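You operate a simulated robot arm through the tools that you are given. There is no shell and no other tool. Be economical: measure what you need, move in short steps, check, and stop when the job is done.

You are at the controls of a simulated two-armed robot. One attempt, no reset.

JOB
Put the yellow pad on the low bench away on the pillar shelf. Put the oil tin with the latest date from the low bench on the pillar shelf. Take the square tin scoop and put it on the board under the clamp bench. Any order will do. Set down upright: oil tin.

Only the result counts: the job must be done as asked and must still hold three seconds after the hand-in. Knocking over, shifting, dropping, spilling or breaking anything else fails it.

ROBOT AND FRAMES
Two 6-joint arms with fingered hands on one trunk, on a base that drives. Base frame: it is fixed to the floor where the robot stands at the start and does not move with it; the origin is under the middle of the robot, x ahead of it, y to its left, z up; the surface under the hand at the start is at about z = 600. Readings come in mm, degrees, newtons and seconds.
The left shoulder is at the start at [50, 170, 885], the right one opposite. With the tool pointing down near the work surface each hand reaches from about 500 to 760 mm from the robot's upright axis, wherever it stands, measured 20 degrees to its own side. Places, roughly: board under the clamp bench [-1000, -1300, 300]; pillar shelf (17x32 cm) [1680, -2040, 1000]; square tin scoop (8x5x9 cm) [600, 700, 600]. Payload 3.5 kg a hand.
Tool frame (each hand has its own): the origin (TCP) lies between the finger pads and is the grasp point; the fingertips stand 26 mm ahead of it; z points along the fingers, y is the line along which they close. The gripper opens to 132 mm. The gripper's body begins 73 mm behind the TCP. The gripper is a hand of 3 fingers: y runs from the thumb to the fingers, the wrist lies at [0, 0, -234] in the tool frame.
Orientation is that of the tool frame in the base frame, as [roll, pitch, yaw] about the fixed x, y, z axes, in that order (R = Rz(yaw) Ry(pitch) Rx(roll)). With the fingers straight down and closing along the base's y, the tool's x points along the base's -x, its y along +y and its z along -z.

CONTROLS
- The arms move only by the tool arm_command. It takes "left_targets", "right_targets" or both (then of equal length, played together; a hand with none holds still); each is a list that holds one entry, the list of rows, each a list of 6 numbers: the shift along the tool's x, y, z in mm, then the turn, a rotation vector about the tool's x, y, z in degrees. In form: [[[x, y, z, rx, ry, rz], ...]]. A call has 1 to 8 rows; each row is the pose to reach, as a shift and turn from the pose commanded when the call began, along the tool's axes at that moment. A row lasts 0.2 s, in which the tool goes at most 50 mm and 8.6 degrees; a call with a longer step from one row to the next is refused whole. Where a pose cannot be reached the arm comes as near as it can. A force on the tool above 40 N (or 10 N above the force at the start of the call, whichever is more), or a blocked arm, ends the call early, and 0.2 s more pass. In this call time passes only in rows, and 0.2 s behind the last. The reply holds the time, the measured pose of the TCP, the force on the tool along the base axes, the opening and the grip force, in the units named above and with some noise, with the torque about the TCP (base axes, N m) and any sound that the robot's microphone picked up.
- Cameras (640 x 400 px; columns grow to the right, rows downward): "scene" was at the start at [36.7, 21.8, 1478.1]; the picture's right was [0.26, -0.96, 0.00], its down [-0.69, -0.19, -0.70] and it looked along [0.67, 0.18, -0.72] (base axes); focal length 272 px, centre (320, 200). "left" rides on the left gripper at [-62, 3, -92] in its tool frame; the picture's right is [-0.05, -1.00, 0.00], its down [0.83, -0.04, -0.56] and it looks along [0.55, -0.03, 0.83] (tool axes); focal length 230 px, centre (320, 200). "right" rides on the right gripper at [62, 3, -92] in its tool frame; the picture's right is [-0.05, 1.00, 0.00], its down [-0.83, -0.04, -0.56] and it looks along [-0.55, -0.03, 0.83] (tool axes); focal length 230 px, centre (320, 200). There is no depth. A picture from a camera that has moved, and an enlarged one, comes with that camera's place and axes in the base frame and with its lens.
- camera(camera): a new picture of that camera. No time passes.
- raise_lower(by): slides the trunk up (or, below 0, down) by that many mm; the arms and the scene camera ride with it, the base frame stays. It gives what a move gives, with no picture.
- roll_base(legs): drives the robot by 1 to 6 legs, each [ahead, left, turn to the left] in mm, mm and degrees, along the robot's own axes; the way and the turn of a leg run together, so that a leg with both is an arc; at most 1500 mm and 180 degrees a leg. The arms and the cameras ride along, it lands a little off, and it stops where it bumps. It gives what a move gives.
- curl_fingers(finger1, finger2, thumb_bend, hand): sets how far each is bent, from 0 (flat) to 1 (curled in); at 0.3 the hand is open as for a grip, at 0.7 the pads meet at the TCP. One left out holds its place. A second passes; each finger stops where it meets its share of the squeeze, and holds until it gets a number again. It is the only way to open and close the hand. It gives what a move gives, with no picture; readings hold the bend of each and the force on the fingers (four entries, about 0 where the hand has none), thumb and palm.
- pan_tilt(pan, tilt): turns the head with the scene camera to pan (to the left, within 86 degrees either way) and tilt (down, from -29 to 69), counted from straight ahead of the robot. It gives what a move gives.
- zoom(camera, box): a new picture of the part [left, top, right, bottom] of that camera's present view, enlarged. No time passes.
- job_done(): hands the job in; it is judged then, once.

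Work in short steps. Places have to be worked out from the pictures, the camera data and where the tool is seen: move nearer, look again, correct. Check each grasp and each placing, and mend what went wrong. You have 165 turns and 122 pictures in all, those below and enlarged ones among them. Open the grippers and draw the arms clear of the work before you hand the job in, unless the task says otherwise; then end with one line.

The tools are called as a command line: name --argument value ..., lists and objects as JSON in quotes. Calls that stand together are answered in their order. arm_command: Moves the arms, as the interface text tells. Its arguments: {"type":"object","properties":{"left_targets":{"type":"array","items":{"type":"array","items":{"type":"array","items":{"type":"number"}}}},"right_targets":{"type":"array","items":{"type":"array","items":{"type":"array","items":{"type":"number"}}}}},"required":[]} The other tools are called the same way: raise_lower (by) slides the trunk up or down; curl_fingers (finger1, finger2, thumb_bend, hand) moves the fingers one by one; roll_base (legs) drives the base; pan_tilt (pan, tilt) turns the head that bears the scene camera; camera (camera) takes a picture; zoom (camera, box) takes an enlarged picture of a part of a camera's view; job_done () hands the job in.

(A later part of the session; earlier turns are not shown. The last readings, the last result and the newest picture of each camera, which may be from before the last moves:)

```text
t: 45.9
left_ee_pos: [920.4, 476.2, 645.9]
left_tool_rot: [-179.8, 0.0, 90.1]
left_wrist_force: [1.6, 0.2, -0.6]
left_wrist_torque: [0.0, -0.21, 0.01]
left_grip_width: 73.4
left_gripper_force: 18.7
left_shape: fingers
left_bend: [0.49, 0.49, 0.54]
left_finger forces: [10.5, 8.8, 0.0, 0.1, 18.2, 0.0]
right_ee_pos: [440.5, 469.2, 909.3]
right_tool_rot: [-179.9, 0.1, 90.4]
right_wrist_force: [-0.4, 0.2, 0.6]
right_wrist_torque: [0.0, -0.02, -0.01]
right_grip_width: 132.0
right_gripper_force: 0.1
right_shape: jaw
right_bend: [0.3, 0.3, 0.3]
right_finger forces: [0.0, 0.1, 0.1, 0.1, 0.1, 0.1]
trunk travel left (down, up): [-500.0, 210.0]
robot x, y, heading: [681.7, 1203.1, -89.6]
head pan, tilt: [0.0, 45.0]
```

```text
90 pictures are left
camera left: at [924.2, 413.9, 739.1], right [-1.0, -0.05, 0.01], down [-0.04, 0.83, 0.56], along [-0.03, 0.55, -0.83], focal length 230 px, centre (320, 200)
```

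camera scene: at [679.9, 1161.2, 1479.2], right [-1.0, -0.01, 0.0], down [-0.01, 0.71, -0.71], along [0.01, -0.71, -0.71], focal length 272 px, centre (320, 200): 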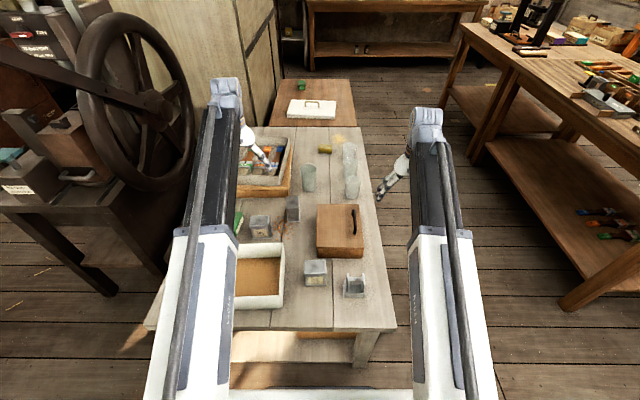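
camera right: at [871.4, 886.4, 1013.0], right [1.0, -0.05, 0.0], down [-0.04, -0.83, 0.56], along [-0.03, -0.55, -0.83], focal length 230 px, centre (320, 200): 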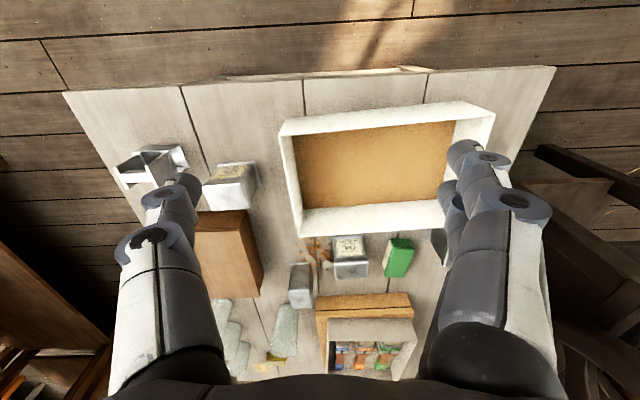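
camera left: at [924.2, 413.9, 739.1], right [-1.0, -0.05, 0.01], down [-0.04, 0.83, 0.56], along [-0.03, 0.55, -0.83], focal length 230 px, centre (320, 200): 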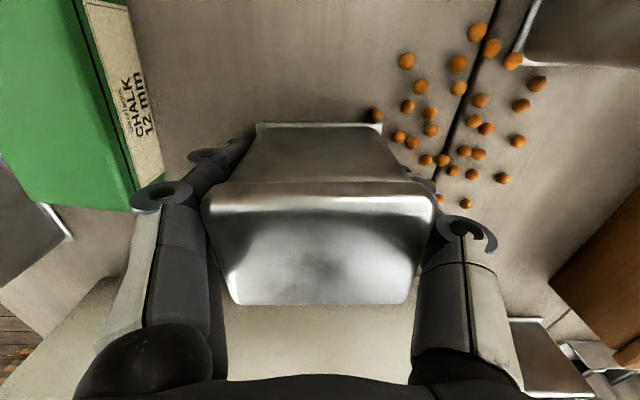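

Gripped (73 mm, 18.7 N). Lift straight up and check.

arm_command --left_targets '[[[0, 0, -30, 0, 0, 0], [0, 0, -70, 0, 0, 0], [0, 0, -110, 0, 0, 0], [0, 0, -150, 0, 0, 0], [0, 0, -190, 0, 0, 0], [0, 0, -230, 0, 0, 0]]]'

camera --camera "left"

```text
t: 47.3
left_ee_pos: [921.9, 474.2, 877.5]
left_tool_rot: [-179.6, 0.0, 90.1]
left_wrist_force: [-0.3, 0.8, -4.3]
left_wrist_torque: [0.0, 0.04, 0.03]
left_grip_width: 73.7
left_gripper_force: 18.5
left_shape: fingers
left_bend: [0.49, 0.49, 0.54]
left_finger forces: [9.8, 8.3, 0.0, 0.1, 18.6, 0.0]
right_ee_pos: [439.9, 469.2, 909.2]
right_tool_rot: [179.9, 0.1, 90.5]
right_wrist_force: [0.2, 0.4, -0.1]
right_wrist_torque: [0.0, 0.05, -0.02]
right_grip_width: 131.8
right_gripper_force: 0.0
right_shape: jaw
right_bend: [0.3, 0.3, 0.3]
right_finger forces: [0.0, 0.1, 0.1, 0.0, 0.0, 0.0]
trunk travel left (down, up): [-500.0, 210.0]
robot x, y, heading: [685.4, 1206.1, -89.6]
head pan, tilt: [0.0, 45.0]
```

```text
89 pictures are left
camera left: at [925.3, 412.5, 969.6], right [-1.0, -0.05, 0.01], down [-0.04, 0.83, 0.56], along [-0.03, 0.55, -0.83], focal length 230 px, centre (320, 200)
```

left: 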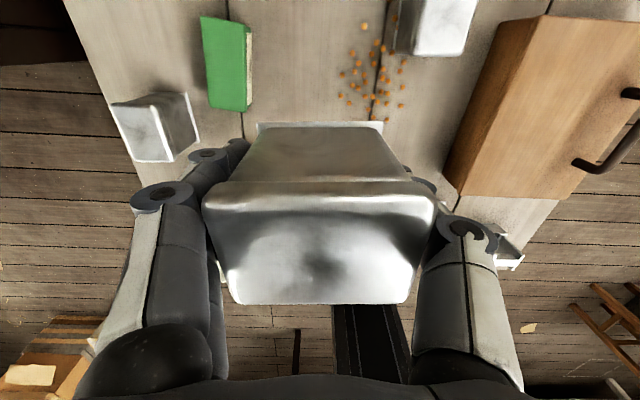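

Held well. Draw both arms in, back away and drive round to the front of the bench for the pad.

arm_command --left_targets '[[[40, 0, -10, 0, 0, 0], [80, 0, -20, 0, 0, 0], [120, 0, -30, 0, 0, 0], [160, 0, -40, 0, 0, 0]]]' --right_targets '[[[40, 0, 0, 0, 0, 0], [80, 0, 0, 0, 0, 0], [120, 0, 0, 0, 0, 0], [150, 0, 0, 0, 0, 0]]]'

roll_base --legs '[[-250, 0, 0], [0, 0, 90], [-690, 0, 0], [0, -1350, 0]]'

pan_tilt --pan -10 --tilt 50

camera --camera "scene"

camera --camera "right"

```text
t: 48.3
left_ee_pos: [922.2, 636.4, 917.4]
left_tool_rot: [-179.7, 0.0, 90.1]
left_wrist_force: [-0.2, -0.9, -2.7]
left_wrist_torque: [-0.02, 0.01, 0.02]
left_grip_width: 73.3
left_gripper_force: 18.2
left_shape: fingers
left_bend: [0.49, 0.49, 0.54]
left_finger forces: [9.7, 8.3, 0.1, 0.0, 18.5, 0.0]
right_ee_pos: [438.8, 620.2, 909.2]
right_tool_rot: [-180.0, 0.1, 90.6]
right_wrist_force: [0.8, 0.9, -0.5]
right_wrist_torque: [-0.01, -0.03, -0.05]
right_grip_width: 131.9
right_gripper_force: 0.1
right_shape: jaw
right_bend: [0.3, 0.3, 0.3]
right_finger forces: [0.0, 0.0, 0.1, 0.1, 0.0, 0.0]
trunk travel left (down, up): [-500.0, 210.0]
robot x, y, heading: [682.6, 1204.2, -89.7]
head pan, tilt: [0.0, 45.0]
```

```text
t: 63.8
left_ee_pos: [559.0, 310.1, 917.2]
left_tool_rot: [-179.7, 0.0, 179.0]
left_wrist_force: [-0.8, 0.3, -3.7]
left_wrist_torque: [0.03, -0.02, 0.02]
left_grip_width: 72.9
left_gripper_force: 18.0
left_shape: fingers
left_bend: [0.49, 0.49, 0.54]
left_finger forces: [9.6, 8.2, 0.0, 0.0, 18.1, 0.0]
right_ee_pos: [567.7, -172.7, 910.1]
right_tool_rot: [180.0, 0.0, 179.4]
right_wrist_force: [-1.0, 0.2, 0.1]
right_wrist_torque: [-0.01, -0.04, 0.01]
right_grip_width: 131.9
right_gripper_force: 0.1
right_shape: jaw
right_bend: [0.3, 0.3, 0.3]
right_finger forces: [0.0, 0.0, 0.1, 0.0, 0.0, 0.1]
trunk travel left (down, up): [-500.0, 210.0]
robot x, y, heading: [-9.9, 78.7, -0.6]
head pan, tilt: [0.0, 45.0]
```

```text
t: 64.5
left_ee_pos: [559.9, 309.4, 917.4]
left_tool_rot: [-179.7, 0.0, 179.1]
left_wrist_force: [-0.6, 0.1, -3.8]
left_wrist_torque: [-0.02, -0.01, 0.02]
left_grip_width: 73.0
left_gripper_force: 17.7
left_shape: fingers
left_bend: [0.49, 0.49, 0.54]
left_finger forces: [9.5, 8.2, 0.0, 0.0, 18.1, 0.1]
right_ee_pos: [566.4, -173.4, 909.0]
right_tool_rot: [180.0, 0.0, 179.4]
right_wrist_force: [-0.5, -0.6, -0.6]
right_wrist_torque: [0.0, -0.01, 0.0]
right_grip_width: 131.8
right_gripper_force: 0.1
right_shape: jaw
right_bend: [0.3, 0.3, 0.3]
right_finger forces: [0.0, 0.0, 0.0, 0.0, 0.0, 0.0]
trunk travel left (down, up): [-500.0, 210.0]
robot x, y, heading: [-11.0, 79.5, -0.6]
head pan, tilt: [-10.0, 50.0]
```

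```text
88 pictures are left
camera scene: at [23.9, 66.9, 1472.3], right [-0.18, -0.98, 0.0], down [-0.75, 0.14, -0.64], along [0.63, -0.12, -0.77], focal length 272 px, centre (320, 200)
```

scene: 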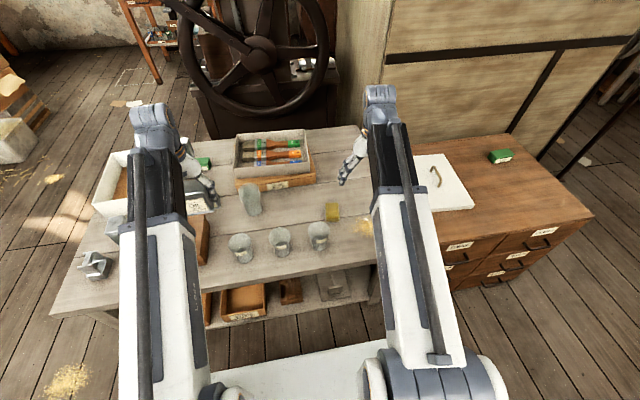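

```text
87 pictures are left
camera right: at [505.7, -168.4, 1002.5], right [0.06, 1.0, 0.0], down [0.83, -0.05, 0.55], along [0.55, -0.04, -0.83], focal length 230 px, centre (320, 200)
```

right: 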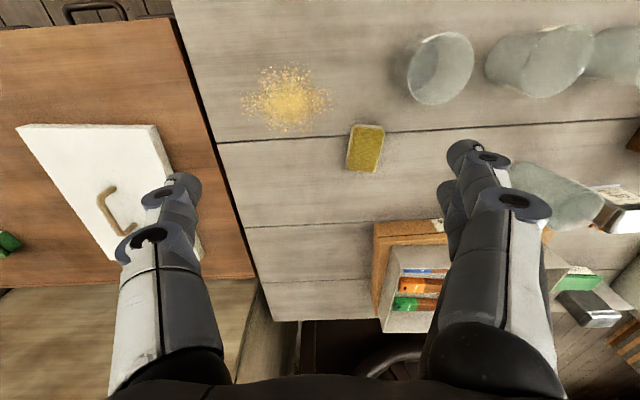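

Pad is at about (659,-98). Move the right hand above it and lower part-way.

arm_command --right_targets '[[[-23, 19, 20, 0, 0, 0], [-46, 38, 50, 0, 0, 0], [-70, 56, 80, 0, 0, 0], [-93, 75, 110, 0, 0, 0], [-93, 75, 150, 0, 0, 0], [-93, 75, 180, 0, 0, 0]]]'

camera --camera "right"

```text
t: 65.9
left_ee_pos: [559.5, 311.3, 916.6]
left_tool_rot: [-179.7, 0.1, 179.0]
left_wrist_force: [0.2, 0.6, -2.9]
left_wrist_torque: [0.02, 0.0, 0.0]
left_grip_width: 73.1
left_gripper_force: 17.7
left_shape: fingers
left_bend: [0.49, 0.49, 0.54]
left_finger forces: [9.7, 8.2, 0.0, 0.0, 18.1, 0.0]
right_ee_pos: [660.3, -100.0, 726.3]
right_tool_rot: [180.0, 0.0, 179.4]
right_wrist_force: [0.1, -1.3, -0.2]
right_wrist_torque: [-0.03, -0.03, -0.02]
right_grip_width: 131.6
right_gripper_force: 0.1
right_shape: jaw
right_bend: [0.3, 0.3, 0.3]
right_finger forces: [0.0, 0.0, 0.0, 0.1, 0.0, 0.1]
trunk travel left (down, up): [-500.0, 210.0]
robot x, y, heading: [-13.4, 77.5, -0.7]
head pan, tilt: [-10.0, 50.0]
```

```text
86 pictures are left
camera right: at [598.7, -94.7, 820.2], right [0.06, 1.0, 0.0], down [0.83, -0.05, 0.56], along [0.55, -0.04, -0.83], focal length 230 px, centre (320, 200)
```

right: 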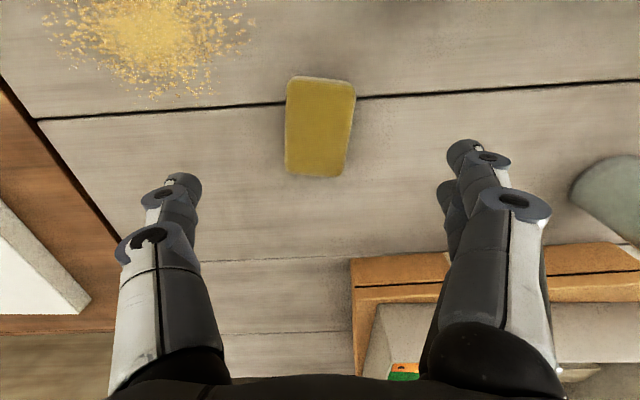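

Pad is centred. Narrow the hand and lower to z≈632.

curl_fingers --hand "right" --finger1 0.4 --finger2 0.4 --thumb_bend 0.4

arm_command --right_targets '[[[0, 0, 30, 0, 0, 0], [0, 0, 55, 0, 0, 0], [0, 0, 75, 0, 0, 0], [0, 0, 87, 0, 0, 0], [0, 0, 93, 0, 0, 0]]]'

camera --camera "right"

```text
t: 66.9
left_ee_pos: [560.3, 309.7, 916.4]
left_tool_rot: [-179.7, 0.0, 179.0]
left_wrist_force: [0.4, 0.1, -3.9]
left_wrist_torque: [-0.02, -0.03, -0.04]
left_grip_width: 73.2
left_gripper_force: 17.5
left_shape: fingers
left_bend: [0.49, 0.49, 0.54]
left_finger forces: [9.6, 8.3, 0.0, 0.0, 18.2, 0.1]
right_ee_pos: [659.7, -99.2, 727.9]
right_tool_rot: [180.0, 0.0, 179.4]
right_wrist_force: [-0.4, 0.5, -0.1]
right_wrist_torque: [0.0, -0.02, 0.0]
right_grip_width: 102.1
right_gripper_force: 0.0
right_shape: fingers
right_bend: [0.4, 0.4, 0.4]
right_finger forces: [0.0, 0.1, 0.0, 0.0, 0.0, 0.0]
trunk travel left (down, up): [-500.0, 210.0]
robot x, y, heading: [-8.6, 80.1, -0.5]
head pan, tilt: [-10.0, 50.0]
```

```text
t: 68.1
left_ee_pos: [559.3, 311.4, 917.1]
left_tool_rot: [-179.6, 0.0, 179.1]
left_wrist_force: [-0.2, 0.2, -3.8]
left_wrist_torque: [0.0, 0.02, 0.04]
left_grip_width: 73.3
left_gripper_force: 17.4
left_shape: fingers
left_bend: [0.49, 0.49, 0.54]
left_finger forces: [9.6, 8.2, 0.0, 0.0, 18.1, 0.0]
right_ee_pos: [662.1, -99.0, 635.4]
right_tool_rot: [-180.0, 0.1, 179.4]
right_wrist_force: [0.2, -0.2, -0.5]
right_wrist_torque: [-0.03, -0.03, -0.01]
right_grip_width: 102.4
right_gripper_force: 0.1
right_shape: fingers
right_bend: [0.4, 0.4, 0.4]
right_finger forces: [0.0, 0.0, 0.1, 0.0, 0.0, 0.0]
trunk travel left (down, up): [-500.0, 210.0]
robot x, y, heading: [-9.7, 81.6, -0.7]
head pan, tilt: [-10.0, 50.0]
```

```text
85 pictures are left
camera right: at [600.0, -94.5, 729.0], right [0.06, 1.0, 0.0], down [0.83, -0.05, 0.56], along [0.55, -0.04, -0.83], focal length 230 px, centre (320, 200)
```

right: 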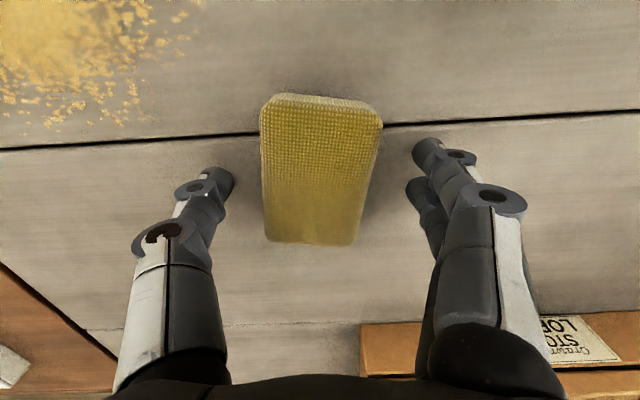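

Fingers straddle the pad. Lower 5 mm and close.

arm_command --right_targets '[[[0, 0, 5, 0, 0, 0]]]'

curl_fingers --hand "right" --finger1 0.62 --finger2 0.62 --thumb_bend 0.62

camera --camera "right"

```text
t: 68.5
left_ee_pos: [561.3, 310.8, 917.2]
left_tool_rot: [-179.6, 0.0, 179.0]
left_wrist_force: [-0.6, 0.3, -2.8]
left_wrist_torque: [0.01, -0.01, 0.0]
left_grip_width: 73.3
left_gripper_force: 18.2
left_shape: fingers
left_bend: [0.49, 0.49, 0.54]
left_finger forces: [9.6, 8.2, 0.1, 0.0, 18.0, 0.0]
right_ee_pos: [661.8, -100.8, 632.3]
right_tool_rot: [179.9, 0.1, 179.4]
right_wrist_force: [0.4, 0.2, 0.1]
right_wrist_torque: [-0.04, 0.01, -0.02]
right_grip_width: 102.5
right_gripper_force: 0.2
right_shape: fingers
right_bend: [0.4, 0.4, 0.4]
right_finger forces: [0.1, 0.0, 0.1, 0.0, 0.2, 0.0]
trunk travel left (down, up): [-500.0, 210.0]
robot x, y, heading: [-10.8, 80.4, -0.7]
head pan, tilt: [-10.0, 50.0]
```

```text
t: 69.5
left_ee_pos: [559.1, 310.8, 917.4]
left_tool_rot: [-179.6, 0.0, 179.0]
left_wrist_force: [0.9, 0.1, -3.3]
left_wrist_torque: [-0.01, 0.01, 0.01]
left_grip_width: 73.2
left_gripper_force: 17.9
left_shape: fingers
left_bend: [0.49, 0.49, 0.54]
left_finger forces: [9.6, 8.3, 0.1, 0.1, 18.1, 0.0]
right_ee_pos: [661.3, -99.1, 632.8]
right_tool_rot: [-180.0, 0.0, 179.4]
right_wrist_force: [3.3, 3.2, 18.3]
right_wrist_torque: [0.73, -0.04, -0.13]
right_grip_width: 55.4
right_gripper_force: 17.0
right_shape: fingers
right_bend: [0.55, 0.56, 0.58]
right_finger forces: [15.5, 10.7, 0.0, 0.1, 9.2, 0.1]
trunk travel left (down, up): [-500.0, 210.0]
robot x, y, heading: [-11.2, 80.0, -0.8]
head pan, tilt: [-10.0, 50.0]
```

```text
84 pictures are left
camera right: at [599.7, -94.3, 725.5], right [0.06, 1.0, 0.0], down [0.83, -0.05, 0.56], along [0.56, -0.04, -0.83], focal length 230 px, centre (320, 200)
```

right: 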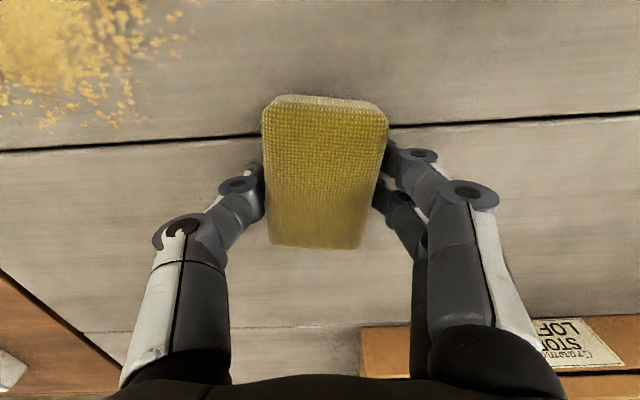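

Gripped 55 mm; fingertips are pressing the bench. Lift.

arm_command --right_targets '[[[0, 0, -10, 0, 0, 0], [0, 0, -25, 0, 0, 0], [0, 0, -60, 0, 0, 0], [0, 0, -100, 0, 0, 0], [0, 0, -140, 0, 0, 0], [0, 0, -180, 0, 0, 0], [0, 0, -220, 0, 0, 0], [0, 0, -260, 0, 0, 0]]]'

camera --camera "right"

```text
t: 71.3
left_ee_pos: [560.3, 310.0, 917.2]
left_tool_rot: [-179.5, 0.0, 179.0]
left_wrist_force: [-0.9, -0.7, -3.4]
left_wrist_torque: [0.0, 0.02, -0.02]
left_grip_width: 73.0
left_gripper_force: 17.8
left_shape: fingers
left_bend: [0.49, 0.49, 0.54]
left_finger forces: [9.7, 8.2, 0.0, 0.1, 18.0, 0.1]
right_ee_pos: [658.5, -96.4, 893.5]
right_tool_rot: [-180.0, 0.1, 179.4]
right_wrist_force: [-0.5, -0.3, -0.3]
right_wrist_torque: [-0.02, 0.02, 0.0]
right_grip_width: 55.4
right_gripper_force: 10.4
right_shape: fingers
right_bend: [0.55, 0.56, 0.58]
right_finger forces: [5.9, 4.7, 0.1, 0.1, 10.5, 0.0]
trunk travel left (down, up): [-500.0, 210.0]
robot x, y, heading: [-12.3, 81.0, -0.4]
head pan, tilt: [-10.0, 50.0]
```

```text
83 pictures are left
camera right: at [596.9, -93.0, 986.1], right [0.06, 1.0, 0.0], down [0.83, -0.05, 0.55], along [0.55, -0.04, -0.83], focal length 230 px, centre (320, 200)
```

right: 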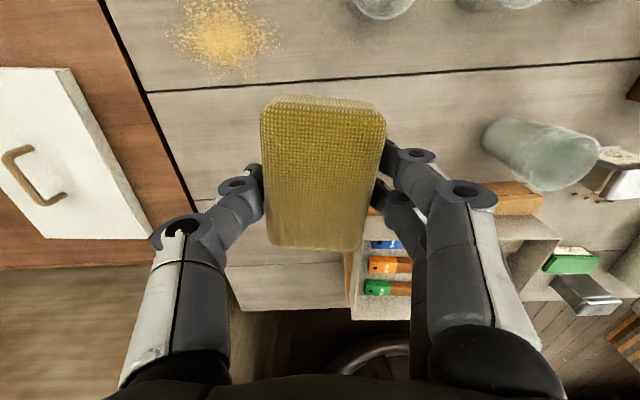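

Pad held. Now drive right along the aisle and look toward the pillar shelf.

roll_base --legs '[[-60, 0, 0], [0, -1500, 0], [0, -450, 0]]'

pan_tilt --pan 0 --tilt 20

camera --camera "scene"

```text
t: 81.7
left_ee_pos: [447.6, -1680.6, 917.6]
left_tool_rot: [-179.7, 0.0, 177.2]
left_wrist_force: [-0.3, -0.3, -3.5]
left_wrist_torque: [-0.04, 0.0, -0.01]
left_grip_width: 73.3
left_gripper_force: 17.6
left_shape: fingers
left_bend: [0.49, 0.49, 0.54]
left_finger forces: [9.8, 8.3, 0.1, 0.0, 18.1, 0.0]
right_ee_pos: [532.7, -2092.1, 891.8]
right_tool_rot: [-179.9, -0.1, 177.5]
right_wrist_force: [0.5, -0.6, -0.9]
right_wrist_torque: [-0.01, -0.02, -0.01]
right_grip_width: 55.1
right_gripper_force: 10.2
right_shape: fingers
right_bend: [0.55, 0.56, 0.58]
right_finger forces: [5.9, 4.6, 0.0, 0.1, 10.5, 0.0]
trunk travel left (down, up): [-500.0, 210.0]
robot x, y, heading: [-132.7, -1891.8, -2.5]
head pan, tilt: [-10.0, 50.0]
```

```text
t: 82.7
left_ee_pos: [448.4, -1681.5, 917.3]
left_tool_rot: [-179.6, 0.0, 177.2]
left_wrist_force: [-0.5, 0.7, -4.3]
left_wrist_torque: [-0.02, 0.0, -0.01]
left_grip_width: 73.3
left_gripper_force: 17.6
left_shape: fingers
left_bend: [0.49, 0.49, 0.54]
left_finger forces: [9.9, 8.2, 0.0, 0.1, 18.1, 0.0]
right_ee_pos: [534.3, -2092.8, 892.5]
right_tool_rot: [179.9, 0.0, 177.5]
right_wrist_force: [-0.4, 0.2, -0.3]
right_wrist_torque: [0.03, 0.0, 0.01]
right_grip_width: 55.1
right_gripper_force: 10.6
right_shape: fingers
right_bend: [0.55, 0.56, 0.58]
right_finger forces: [5.9, 4.7, 0.0, 0.0, 10.6, 0.1]
trunk travel left (down, up): [-500.0, 210.0]
robot x, y, heading: [-129.5, -1892.0, -2.6]
head pan, tilt: [0.0, 20.0]
```

```text
82 pictures are left
camera scene: at [-77.0, -1895.1, 1517.8], right [-0.04, -1.0, 0.0], down [-0.34, 0.01, -0.94], along [0.94, -0.04, -0.34], focal length 272 px, centre (320, 200)
```

scene: 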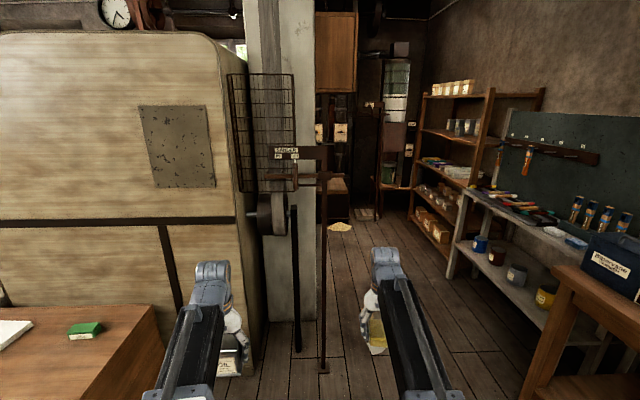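

Zoom on the pillar region.

zoom --camera "scene" --box '[230, 100, 390, 200]'

zoom --camera "scene" --box '[200, 180, 440, 380]'

```text
4.00 times, centred on (310, 150) of scene
camera zoom: at [-77.0, -1895.1, 1517.8], right [-0.04, -1.0, 0.0], down [-0.34, 0.01, -0.94], along [0.94, -0.04, -0.34], focal length 1086 px, centre (360, 400)
```

zoom: 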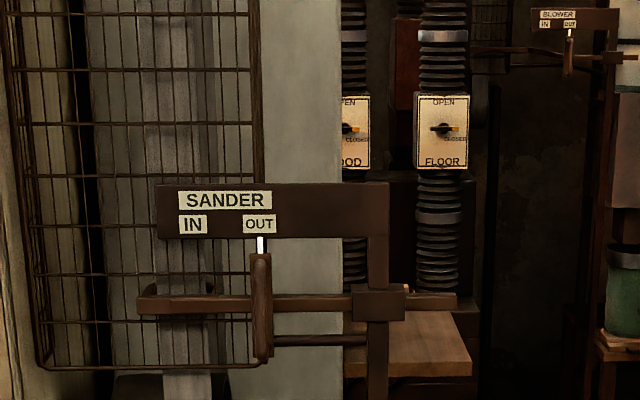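

```text
2.00 times, centred on (320, 280) of scene
camera zoom: at [-77.0, -1895.1, 1517.8], right [-0.04, -1.0, 0.0], down [-0.34, 0.01, -0.94], along [0.94, -0.04, -0.34], focal length 543 px, centre (320, 40)
```

zoom: 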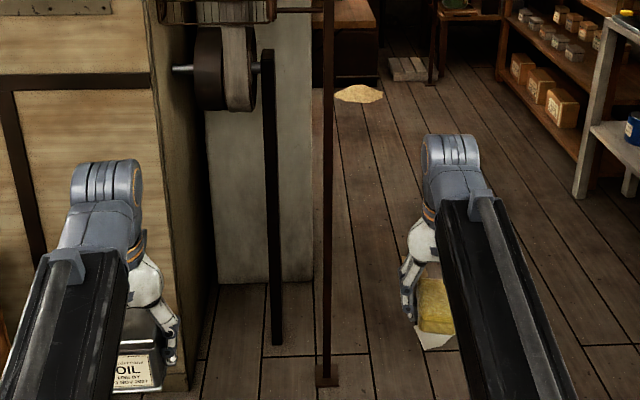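

The shelf is the wooden board on the pillar's -y side, beyond a lever post. I'll slide right to y≈-2600, then look before going ahead.

roll_base --legs '[[0, 0, 2.5], [0, -700, 0]]'

raise_lower --by 200

pan_tilt --pan 0 --tilt 25

camera --camera "scene"

```text
t: 86.9
left_ee_pos: [441.5, -2343.9, 917.0]
left_tool_rot: [-179.7, 0.0, -179.6]
left_wrist_force: [0.4, 0.0, -4.4]
left_wrist_torque: [-0.03, 0.03, 0.0]
left_grip_width: 73.1
left_gripper_force: 17.8
left_shape: fingers
left_bend: [0.49, 0.49, 0.54]
left_finger forces: [9.7, 8.2, 0.1, 0.0, 18.0, 0.0]
right_ee_pos: [549.8, -2750.4, 892.1]
right_tool_rot: [-180.0, 0.0, -179.3]
right_wrist_force: [-1.0, -0.4, -1.0]
right_wrist_torque: [0.0, 0.01, 0.01]
right_grip_width: 54.8
right_gripper_force: 10.6
right_shape: fingers
right_bend: [0.55, 0.56, 0.58]
right_finger forces: [5.9, 4.6, 0.0, 0.1, 10.6, 0.0]
trunk travel left (down, up): [-500.0, 210.0]
robot x, y, heading: [-126.2, -2589.2, 0.6]
head pan, tilt: [0.0, 20.0]
```

```text
t: 89.1
left_ee_pos: [440.6, -2344.7, 1117.3]
left_tool_rot: [-179.7, 0.1, -179.6]
left_wrist_force: [-0.2, -0.3, -2.8]
left_wrist_torque: [-0.01, 0.0, -0.02]
left_grip_width: 73.1
left_gripper_force: 18.3
left_shape: fingers
left_bend: [0.49, 0.49, 0.54]
left_finger forces: [9.6, 8.2, 0.0, 0.0, 18.1, 0.0]
right_ee_pos: [548.4, -2749.9, 1092.8]
right_tool_rot: [179.9, 0.0, -179.2]
right_wrist_force: [1.3, -1.0, -0.5]
right_wrist_torque: [0.0, 0.02, 0.03]
right_grip_width: 55.1
right_gripper_force: 10.3
right_shape: fingers
right_bend: [0.55, 0.56, 0.58]
right_finger forces: [5.9, 4.6, 0.0, 0.0, 10.5, 0.1]
trunk travel left (down, up): [-700.0, 10.0]
robot x, y, heading: [-122.4, -2587.0, 0.6]
head pan, tilt: [0.0, 20.0]
```

```text
t: 89.7
left_ee_pos: [441.6, -2344.4, 1117.4]
left_tool_rot: [-179.7, 0.1, -179.5]
left_wrist_force: [-0.8, -0.3, -2.6]
left_wrist_torque: [0.01, 0.01, 0.03]
left_grip_width: 72.9
left_gripper_force: 17.7
left_shape: fingers
left_bend: [0.49, 0.49, 0.54]
left_finger forces: [9.7, 8.1, 0.0, 0.0, 18.1, 0.0]
right_ee_pos: [549.1, -2749.8, 1091.3]
right_tool_rot: [-180.0, 0.1, -179.4]
right_wrist_force: [-0.6, 0.0, 0.1]
right_wrist_torque: [0.01, 0.01, 0.0]
right_grip_width: 54.9
right_gripper_force: 10.3
right_shape: fingers
right_bend: [0.55, 0.56, 0.58]
right_finger forces: [6.0, 4.6, 0.0, 0.1, 10.5, 0.1]
trunk travel left (down, up): [-700.0, 10.0]
robot x, y, heading: [-124.1, -2587.0, 0.8]
head pan, tilt: [0.0, 25.0]
```

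```text
79 pictures are left
camera scene: at [-73.0, -2586.8, 1709.8], right [0.01, -1.0, 0.0], down [-0.42, -0.01, -0.91], along [0.91, 0.01, -0.42], focal length 272 px, centre (320, 200)
```

scene: 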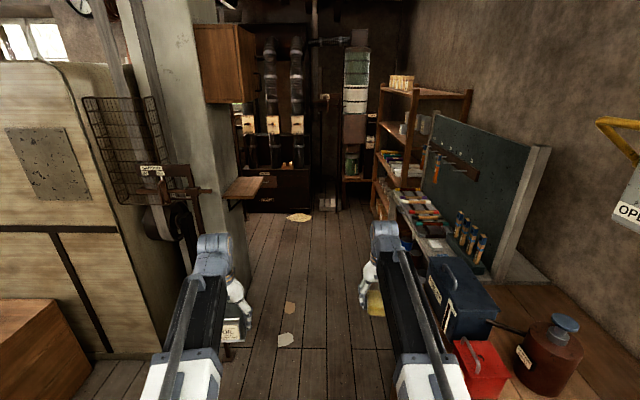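

Shelf is visible left of the pillar's base; aisle is clear. Retract the right hand a little, then drive ahead and turn left to face the shelf from -y.

arm_command --right_targets '[[[40, 0, 0, 0, 0, 0], [80, 0, 0, 0, 0, 0]]]'

roll_base --legs '[[0, -50, -0.7], [1500, 0, 0], [300, 0, 0]]'

pan_tilt --pan 70 --tilt 35

camera --camera "scene"

```text
t: 90.3
left_ee_pos: [440.5, -2344.3, 1117.1]
left_tool_rot: [-179.7, 0.0, -179.7]
left_wrist_force: [-0.7, 0.2, -3.4]
left_wrist_torque: [-0.05, -0.01, -0.06]
left_grip_width: 73.1
left_gripper_force: 18.1
left_shape: fingers
left_bend: [0.49, 0.49, 0.54]
left_finger forces: [9.7, 8.2, 0.0, 0.1, 18.2, 0.0]
right_ee_pos: [468.1, -2750.9, 1092.1]
right_tool_rot: [180.0, 0.0, -179.2]
right_wrist_force: [-0.6, -0.5, -0.5]
right_wrist_torque: [-0.02, 0.0, -0.01]
right_grip_width: 55.1
right_gripper_force: 10.5
right_shape: fingers
right_bend: [0.55, 0.56, 0.58]
right_finger forces: [5.9, 4.6, 0.0, 0.0, 10.5, 0.1]
trunk travel left (down, up): [-700.0, 10.0]
robot x, y, heading: [-123.9, -2585.5, 0.8]
head pan, tilt: [0.0, 25.0]
```

```text
t: 99.8
left_ee_pos: [2223.2, -2419.8, 1118.1]
left_tool_rot: [-179.7, 0.0, 178.8]
left_wrist_force: [0.5, 0.5, -4.2]
left_wrist_torque: [-0.04, 0.01, 0.0]
left_grip_width: 73.2
left_gripper_force: 18.0
left_shape: fingers
left_bend: [0.49, 0.49, 0.54]
left_finger forces: [9.7, 8.2, 0.1, 0.1, 18.2, 0.1]
right_ee_pos: [2238.8, -2826.6, 1089.9]
right_tool_rot: [-179.9, -0.2, 179.2]
right_wrist_force: [0.6, -0.3, -0.7]
right_wrist_torque: [0.02, 0.03, -0.02]
right_grip_width: 55.3
right_gripper_force: 10.6
right_shape: fingers
right_bend: [0.55, 0.56, 0.58]
right_finger forces: [5.9, 4.6, 0.1, 0.0, 10.6, 0.0]
trunk travel left (down, up): [-700.0, 10.0]
robot x, y, heading: [1653.7, -2651.3, -1.0]
head pan, tilt: [0.0, 25.0]
```

```text
t: 101.2
left_ee_pos: [2222.3, -2419.4, 1117.7]
left_tool_rot: [-179.7, 0.0, 178.9]
left_wrist_force: [-0.1, -0.5, -3.2]
left_wrist_torque: [0.01, -0.01, -0.04]
left_grip_width: 73.0
left_gripper_force: 17.7
left_shape: fingers
left_bend: [0.49, 0.49, 0.54]
left_finger forces: [9.6, 8.2, 0.0, 0.0, 18.1, 0.0]
right_ee_pos: [2238.3, -2826.5, 1091.8]
right_tool_rot: [-180.0, 0.0, 179.1]
right_wrist_force: [-0.2, -0.2, 0.0]
right_wrist_torque: [-0.03, 0.02, -0.01]
right_grip_width: 55.3
right_gripper_force: 10.7
right_shape: fingers
right_bend: [0.55, 0.56, 0.58]
right_finger forces: [5.9, 4.7, 0.0, 0.0, 10.5, 0.1]
trunk travel left (down, up): [-700.0, 10.0]
robot x, y, heading: [1649.0, -2648.8, -0.7]
head pan, tilt: [70.0, 35.0]
```

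```text
78 pictures are left
camera scene: at [1641.1, -2565.4, 1694.1], right [0.93, -0.36, 0.0], down [-0.2, -0.54, -0.82], along [0.29, 0.77, -0.57], focal length 272 px, centre (320, 200)
```

scene: 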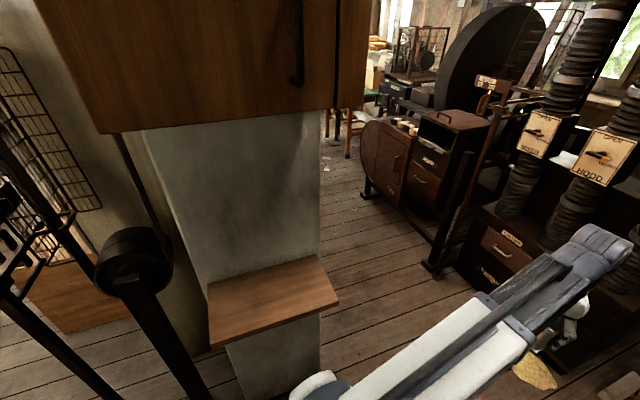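

Shelf spans x≈1505–1855, y≈-2137…-1953; cabinet above it at z≈1560. Step to x≈1690, y≈-2710 and turn to face it.

roll_base --legs '[[40, -60, 0], [0, 0, 90.7]]'

pan_tilt --pan 0 --tilt 45

camera --camera "scene"

```text
t: 106.1
left_ee_pos: [1450.7, -2141.1, 1115.9]
left_tool_rot: [-179.6, 0.0, -90.2]
left_wrist_force: [-0.1, 0.2, -3.9]
left_wrist_torque: [0.03, -0.02, -0.02]
left_grip_width: 73.0
left_gripper_force: 17.6
left_shape: fingers
left_bend: [0.49, 0.49, 0.54]
left_finger forces: [9.3, 8.0, 0.0, 0.0, 17.5, 0.0]
right_ee_pos: [1857.9, -2117.1, 1091.4]
right_tool_rot: [180.0, 0.0, -89.8]
right_wrist_force: [-0.7, 0.2, 0.1]
right_wrist_torque: [0.01, 0.0, -0.01]
right_grip_width: 55.1
right_gripper_force: 9.9
right_shape: fingers
right_bend: [0.55, 0.56, 0.58]
right_finger forces: [5.9, 4.7, 0.0, 0.0, 10.3, 0.0]
trunk travel left (down, up): [-700.0, 10.0]
robot x, y, heading: [1689.5, -2712.5, 90.1]
head pan, tilt: [70.0, 35.0]
```

```text
t: 107.5
left_ee_pos: [1450.9, -2141.7, 1116.7]
left_tool_rot: [-179.7, 0.0, -90.1]
left_wrist_force: [0.7, 0.1, -3.3]
left_wrist_torque: [-0.04, 0.03, 0.03]
left_grip_width: 72.9
left_gripper_force: 17.2
left_shape: fingers
left_bend: [0.49, 0.49, 0.54]
left_finger forces: [9.4, 8.0, 0.0, 0.0, 17.6, 0.0]
right_ee_pos: [1858.8, -2118.0, 1093.1]
right_tool_rot: [-180.0, 0.0, -89.7]
right_wrist_force: [-0.1, 0.1, -0.3]
right_wrist_torque: [-0.01, 0.0, -0.01]
right_grip_width: 55.1
right_gripper_force: 10.4
right_shape: fingers
right_bend: [0.55, 0.56, 0.58]
right_finger forces: [5.9, 4.6, 0.1, 0.0, 10.5, 0.0]
trunk travel left (down, up): [-700.0, 10.0]
robot x, y, heading: [1693.9, -2707.4, 90.2]
head pan, tilt: [0.0, 45.0]
```

```text
77 pictures are left
camera scene: at [1688.7, -2666.4, 1679.2], right [1.0, 0.0, 0.0], down [0.0, -0.71, -0.71], along [0.0, 0.71, -0.71], focal length 272 px, centre (320, 200)
```

scene: 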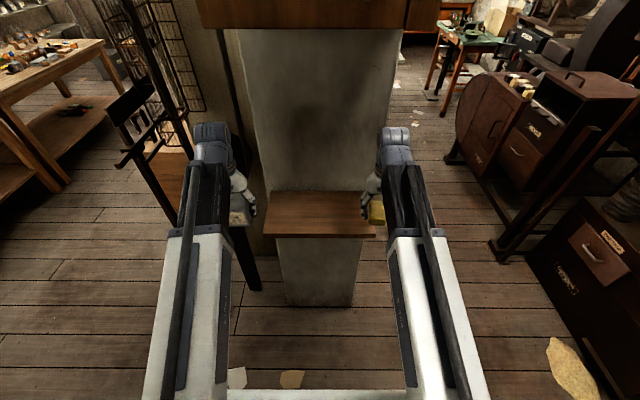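

Move the tin over the shelf at about (1600,-2045) and the pad over (1760,-2045).

arm_command --left_targets '[[[-19, -30, 0, 0, 0, 0], [-38, -60, 0, 0, 0, 0], [-58, -90, 0, 0, 0, 0], [-77, -120, 0, 0, 0, 0], [-96, -149, 0, 0, 0, 0]]]' --right_targets '[[[-14, 19, 0, 0, 0, 0], [-28, 38, 0, 0, 0, 0], [-42, 57, 0, 0, 0, 0], [-56, 77, 0, 0, 0, 0], [-71, 97, 0, 0, 0, 0]]]'

camera --camera "scene"

camera --camera "left"

camera --camera "right"

```text
t: 108.7
left_ee_pos: [1600.3, -2046.2, 1117.0]
left_tool_rot: [-179.7, 0.0, -90.2]
left_wrist_force: [0.1, 0.9, -3.8]
left_wrist_torque: [0.03, -0.01, 0.0]
left_grip_width: 73.0
left_gripper_force: 17.4
left_shape: fingers
left_bend: [0.49, 0.49, 0.54]
left_finger forces: [9.4, 8.1, 0.0, 0.0, 17.7, 0.1]
right_ee_pos: [1762.2, -2046.2, 1090.8]
right_tool_rot: [-180.0, -0.1, -89.9]
right_wrist_force: [-0.1, 0.6, -0.1]
right_wrist_torque: [-0.01, -0.03, -0.01]
right_grip_width: 54.9
right_gripper_force: 9.9
right_shape: fingers
right_bend: [0.55, 0.56, 0.58]
right_finger forces: [5.9, 4.7, 0.0, 0.1, 10.4, 0.1]
trunk travel left (down, up): [-700.0, 10.0]
robot x, y, heading: [1692.5, -2710.6, 90.2]
head pan, tilt: [0.0, 45.0]
```

```text
76 pictures are left
camera scene: at [1689.0, -2665.8, 1679.2], right [1.0, 0.0, 0.0], down [0.0, -0.71, -0.71], along [0.0, 0.71, -0.71], focal length 272 px, centre (320, 200)
```

scene: 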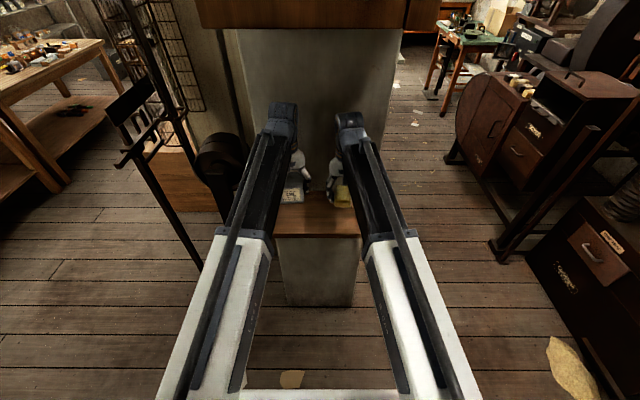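

```text
75 pictures are left
camera left: at [1596.8, -1985.0, 1210.3], right [1.0, 0.05, 0.01], down [0.04, -0.83, 0.56], along [0.03, -0.56, -0.83], focal length 230 px, centre (320, 200)
```

left: 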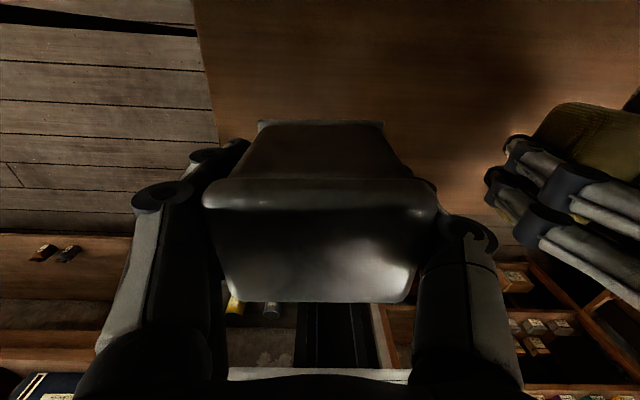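

```text
74 pictures are left
camera right: at [1758.5, -2105.3, 1184.1], right [-1.0, 0.05, 0.0], down [0.04, 0.83, 0.55], along [0.03, 0.55, -0.83], focal length 230 px, centre (320, 200)
```

right: 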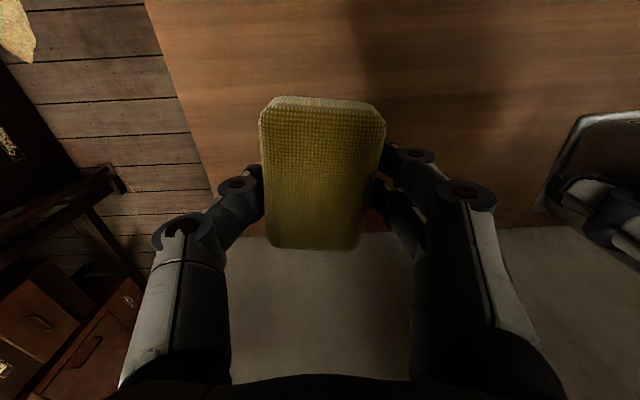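

Both over the shelf. Lower the tin to just above contact.

arm_command --left_targets '[[[0, 0, 25, 0, 0, 0], [0, 0, 45, 0, 0, 0], [0, 0, 58, 0, 0, 0], [0, 0, 65, 0, 0, 0]]]'

camera --camera "left"

```text
t: 109.7
left_ee_pos: [1600.4, -2047.2, 1052.9]
left_tool_rot: [-179.7, 0.0, -90.1]
left_wrist_force: [0.0, -0.2, -3.3]
left_wrist_torque: [0.01, 0.01, -0.02]
left_grip_width: 73.0
left_gripper_force: 17.8
left_shape: fingers
left_bend: [0.49, 0.49, 0.54]
left_finger forces: [9.4, 8.1, 0.1, 0.0, 17.7, 0.0]
right_ee_pos: [1761.8, -2044.3, 1090.2]
right_tool_rot: [-179.9, 0.0, -89.8]
right_wrist_force: [-0.8, -0.7, -0.7]
right_wrist_torque: [0.0, 0.0, 0.02]
right_grip_width: 54.8
right_gripper_force: 9.8
right_shape: fingers
right_bend: [0.55, 0.56, 0.58]
right_finger forces: [5.8, 4.6, 0.0, 0.0, 10.3, 0.0]
trunk travel left (down, up): [-700.0, 10.0]
robot x, y, heading: [1694.2, -2706.7, 90.5]
head pan, tilt: [0.0, 45.0]
```

```text
73 pictures are left
camera left: at [1598.2, -1985.6, 1145.3], right [1.0, 0.05, 0.01], down [0.04, -0.83, 0.56], along [0.03, -0.55, -0.83], focal length 230 px, centre (320, 200)
```

left: 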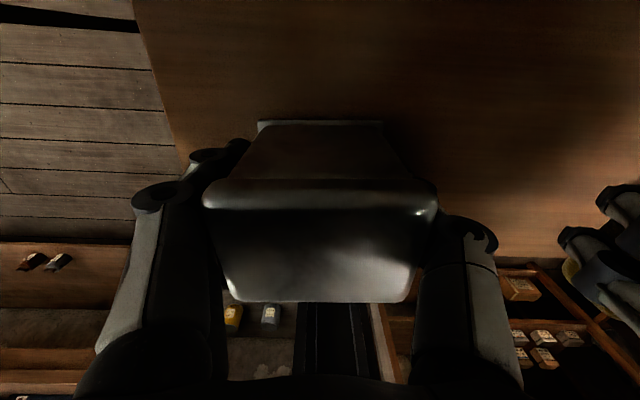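

Not yet touching. Continue in 3 mm steps.

arm_command --left_targets '[[[0, 0, 3, 0, 0, 0], [0, 0, 5, 0, 0, 0], [0, 0, 7, 0, 0, 0]]]'

```text
t: 110.5
left_ee_pos: [1601.7, -2046.8, 1047.5]
left_tool_rot: [-179.7, 0.1, -90.3]
left_wrist_force: [0.3, 0.3, 3.4]
left_wrist_torque: [-0.02, 0.22, -0.02]
left_grip_width: 72.8
left_gripper_force: 18.6
left_shape: fingers
left_bend: [0.49, 0.49, 0.54]
left_finger forces: [9.8, 8.5, 0.1, 0.1, 18.6, 0.0]
right_ee_pos: [1761.5, -2045.8, 1091.9]
right_tool_rot: [-180.0, 0.0, -89.8]
right_wrist_force: [-1.1, -0.4, -1.1]
right_wrist_torque: [0.02, -0.02, 0.02]
right_grip_width: 55.0
right_gripper_force: 10.7
right_shape: fingers
right_bend: [0.55, 0.56, 0.58]
right_finger forces: [5.7, 4.5, 0.1, 0.0, 10.4, 0.0]
trunk travel left (down, up): [-700.0, 10.0]
robot x, y, heading: [1691.9, -2706.9, 90.2]
head pan, tilt: [0.0, 45.0]
```

Contact: tin rests on the shelf. Open the left hand.

curl_fingers --hand "left" --finger1 0.38 --finger2 0.38 --thumb_bend 0.38

camera --camera "left"

```text
t: 111.5
left_ee_pos: [1601.3, -2047.3, 1046.4]
left_tool_rot: [-179.7, 0.0, -90.2]
left_wrist_force: [0.2, -0.7, 0.0]
left_wrist_torque: [-0.06, 0.0, 0.04]
left_grip_width: 107.6
left_gripper_force: 0.0
left_shape: fingers
left_bend: [0.38, 0.38, 0.38]
left_finger forces: [0.1, 0.0, 0.0, 0.0, 0.1, 0.0]
right_ee_pos: [1760.8, -2045.7, 1091.4]
right_tool_rot: [-180.0, -0.1, -89.9]
right_wrist_force: [0.5, -0.1, -0.6]
right_wrist_torque: [-0.01, 0.01, 0.0]
right_grip_width: 55.1
right_gripper_force: 10.3
right_shape: fingers
right_bend: [0.55, 0.56, 0.58]
right_finger forces: [5.8, 4.7, 0.0, 0.1, 10.3, 0.0]
trunk travel left (down, up): [-700.0, 10.0]
robot x, y, heading: [1691.9, -2708.2, 90.1]
head pan, tilt: [0.0, 45.0]
```

```text
72 pictures are left
camera left: at [1598.1, -1985.5, 1138.7], right [1.0, 0.05, 0.01], down [0.04, -0.83, 0.56], along [0.03, -0.55, -0.83], focal length 230 px, centre (320, 200)
```

left: 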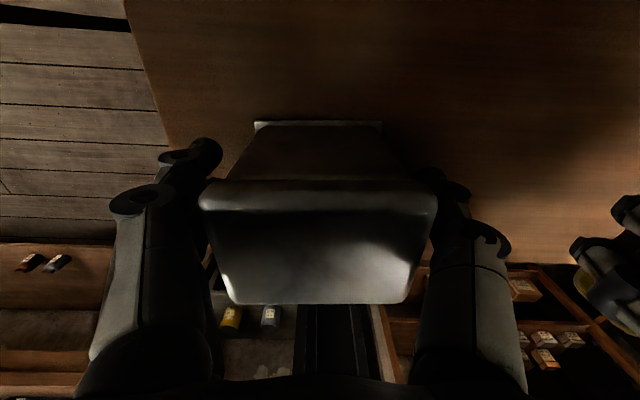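

Released. Raise the left hand straight up, then draw it back.

arm_command --left_targets '[[[0, 0, -20, 0, 0, 0], [0, 0, -50, 0, 0, 0], [0, 0, -80, 0, 0, 0], [0, 0, -110, 0, 0, 0], [40, 10, -110, 0, 0, 0], [80, 30, -110, 0, 0, 0], [120, 60, -110, 0, 0, 0], [150, 95, -110, 0, 0, 0]]]'

camera --camera "right"

zoom --camera "scene" --box '[220, 120, 420, 260]'

```text
t: 113.3
left_ee_pos: [1505.6, -2196.0, 1154.5]
left_tool_rot: [-179.6, 0.0, -90.3]
left_wrist_force: [0.3, -0.8, -0.4]
left_wrist_torque: [0.0, 0.01, -0.03]
left_grip_width: 107.7
left_gripper_force: 0.1
left_shape: fingers
left_bend: [0.38, 0.38, 0.38]
left_finger forces: [0.1, 0.1, 0.0, 0.0, 0.0, 0.0]
right_ee_pos: [1761.0, -2045.1, 1091.7]
right_tool_rot: [180.0, 0.0, -89.7]
right_wrist_force: [0.6, 0.5, -0.8]
right_wrist_torque: [0.01, 0.01, 0.02]
right_grip_width: 54.9
right_gripper_force: 10.8
right_shape: fingers
right_bend: [0.55, 0.56, 0.58]
right_finger forces: [5.8, 4.5, 0.0, 0.1, 10.3, 0.1]
trunk travel left (down, up): [-700.0, 10.0]
robot x, y, heading: [1689.7, -2710.2, 90.4]
head pan, tilt: [0.0, 45.0]
```

```text
71 pictures are left
camera right: at [1758.5, -2106.4, 1184.7], right [-1.0, 0.05, 0.0], down [0.04, 0.83, 0.56], along [0.03, 0.55, -0.83], focal length 230 px, centre (320, 200)
```

right: 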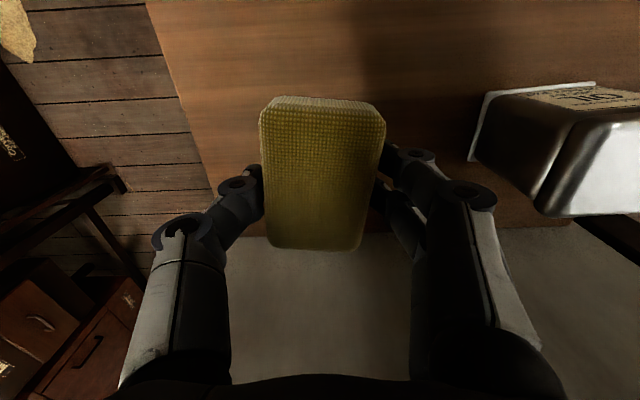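

```text
2.86 times, centred on (320, 190) of scene
camera zoom: at [1688.5, -2666.9, 1679.2], right [1.0, 0.0, 0.0], down [0.0, -0.71, -0.71], along [0.0, 0.71, -0.71], focal length 776 px, centre (320, 229)
```

zoom: 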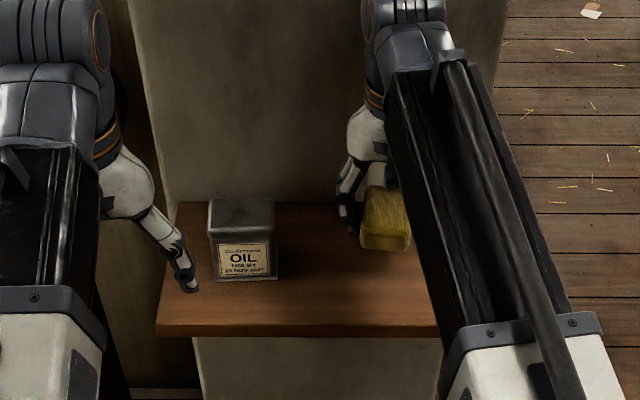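

Tin stands upright. Lower the pad.

arm_command --right_targets '[[[0, 0, 25, 0, 0, 0], [0, 0, 42, 0, 0, 0], [0, 0, 50, 0, 0, 0], [0, 0, 54, 0, 0, 0]]]'

arm_command --right_targets '[[[0, 0, 2, 0, 0, 0], [0, 0, 4, 0, 0, 0]]]'

```text
t: 114.3
left_ee_pos: [1506.2, -2195.0, 1156.2]
left_tool_rot: [-179.7, 0.1, -90.2]
left_wrist_force: [-0.1, -0.2, 0.0]
left_wrist_torque: [0.0, 0.02, 0.0]
left_grip_width: 107.9
left_gripper_force: 0.0
left_shape: fingers
left_bend: [0.38, 0.38, 0.38]
left_finger forces: [0.1, 0.0, 0.2, 0.1, 0.0, 0.0]
right_ee_pos: [1761.8, -2046.9, 1036.6]
right_tool_rot: [-179.9, 0.0, -89.8]
right_wrist_force: [-0.2, 0.3, -0.2]
right_wrist_torque: [-0.01, -0.04, 0.01]
right_grip_width: 54.6
right_gripper_force: 10.4
right_shape: fingers
right_bend: [0.55, 0.56, 0.58]
right_finger forces: [5.8, 4.7, 0.1, 0.0, 10.4, 0.1]
trunk travel left (down, up): [-700.0, 10.0]
robot x, y, heading: [1692.6, -2711.6, 90.3]
head pan, tilt: [0.0, 45.0]
```

```text
t: 114.9
left_ee_pos: [1505.6, -2196.1, 1157.4]
left_tool_rot: [-179.7, -0.1, -90.2]
left_wrist_force: [-0.2, 0.4, -0.2]
left_wrist_torque: [0.0, -0.01, -0.01]
left_grip_width: 107.7
left_gripper_force: 0.1
left_shape: fingers
left_bend: [0.38, 0.38, 0.38]
left_finger forces: [0.0, 0.1, 0.0, 0.0, 0.0, 0.0]
right_ee_pos: [1760.1, -2047.6, 1031.9]
right_tool_rot: [-179.9, 0.0, -89.9]
right_wrist_force: [-0.8, -0.3, -0.6]
right_wrist_torque: [0.0, 0.03, 0.03]
right_grip_width: 54.6
right_gripper_force: 9.8
right_shape: fingers
right_bend: [0.55, 0.56, 0.58]
right_finger forces: [5.8, 4.6, 0.0, 0.0, 10.5, 0.1]
trunk travel left (down, up): [-700.0, 10.0]
robot x, y, heading: [1690.3, -2710.2, 90.3]
head pan, tilt: [0.0, 45.0]
```

No contact yet; a few more mm.

arm_command --right_targets '[[[0, 0, 2, 0, 0, 0], [0, 0, 4, 0, 0, 0]]]'

```text
t: 115.5
left_ee_pos: [1505.8, -2196.0, 1157.8]
left_tool_rot: [-179.5, 0.0, -90.3]
left_wrist_force: [0.2, -0.7, -0.3]
left_wrist_torque: [0.03, 0.0, 0.0]
left_grip_width: 107.5
left_gripper_force: 0.1
left_shape: fingers
left_bend: [0.38, 0.38, 0.38]
left_finger forces: [0.0, 0.0, 0.0, 0.0, 0.0, 0.1]
right_ee_pos: [1760.1, -2047.1, 1031.1]
right_tool_rot: [-180.0, 0.2, -89.8]
right_wrist_force: [-0.9, 1.3, 21.3]
right_wrist_torque: [-0.02, 0.49, -0.05]
right_grip_width: 55.0
right_gripper_force: 21.0
right_shape: fingers
right_bend: [0.56, 0.57, 0.58]
right_finger forces: [18.2, 9.8, 0.1, 0.0, 13.3, 0.0]
trunk travel left (down, up): [-700.0, 10.0]
robot x, y, heading: [1690.1, -2704.6, 90.4]
head pan, tilt: [0.0, 45.0]
```

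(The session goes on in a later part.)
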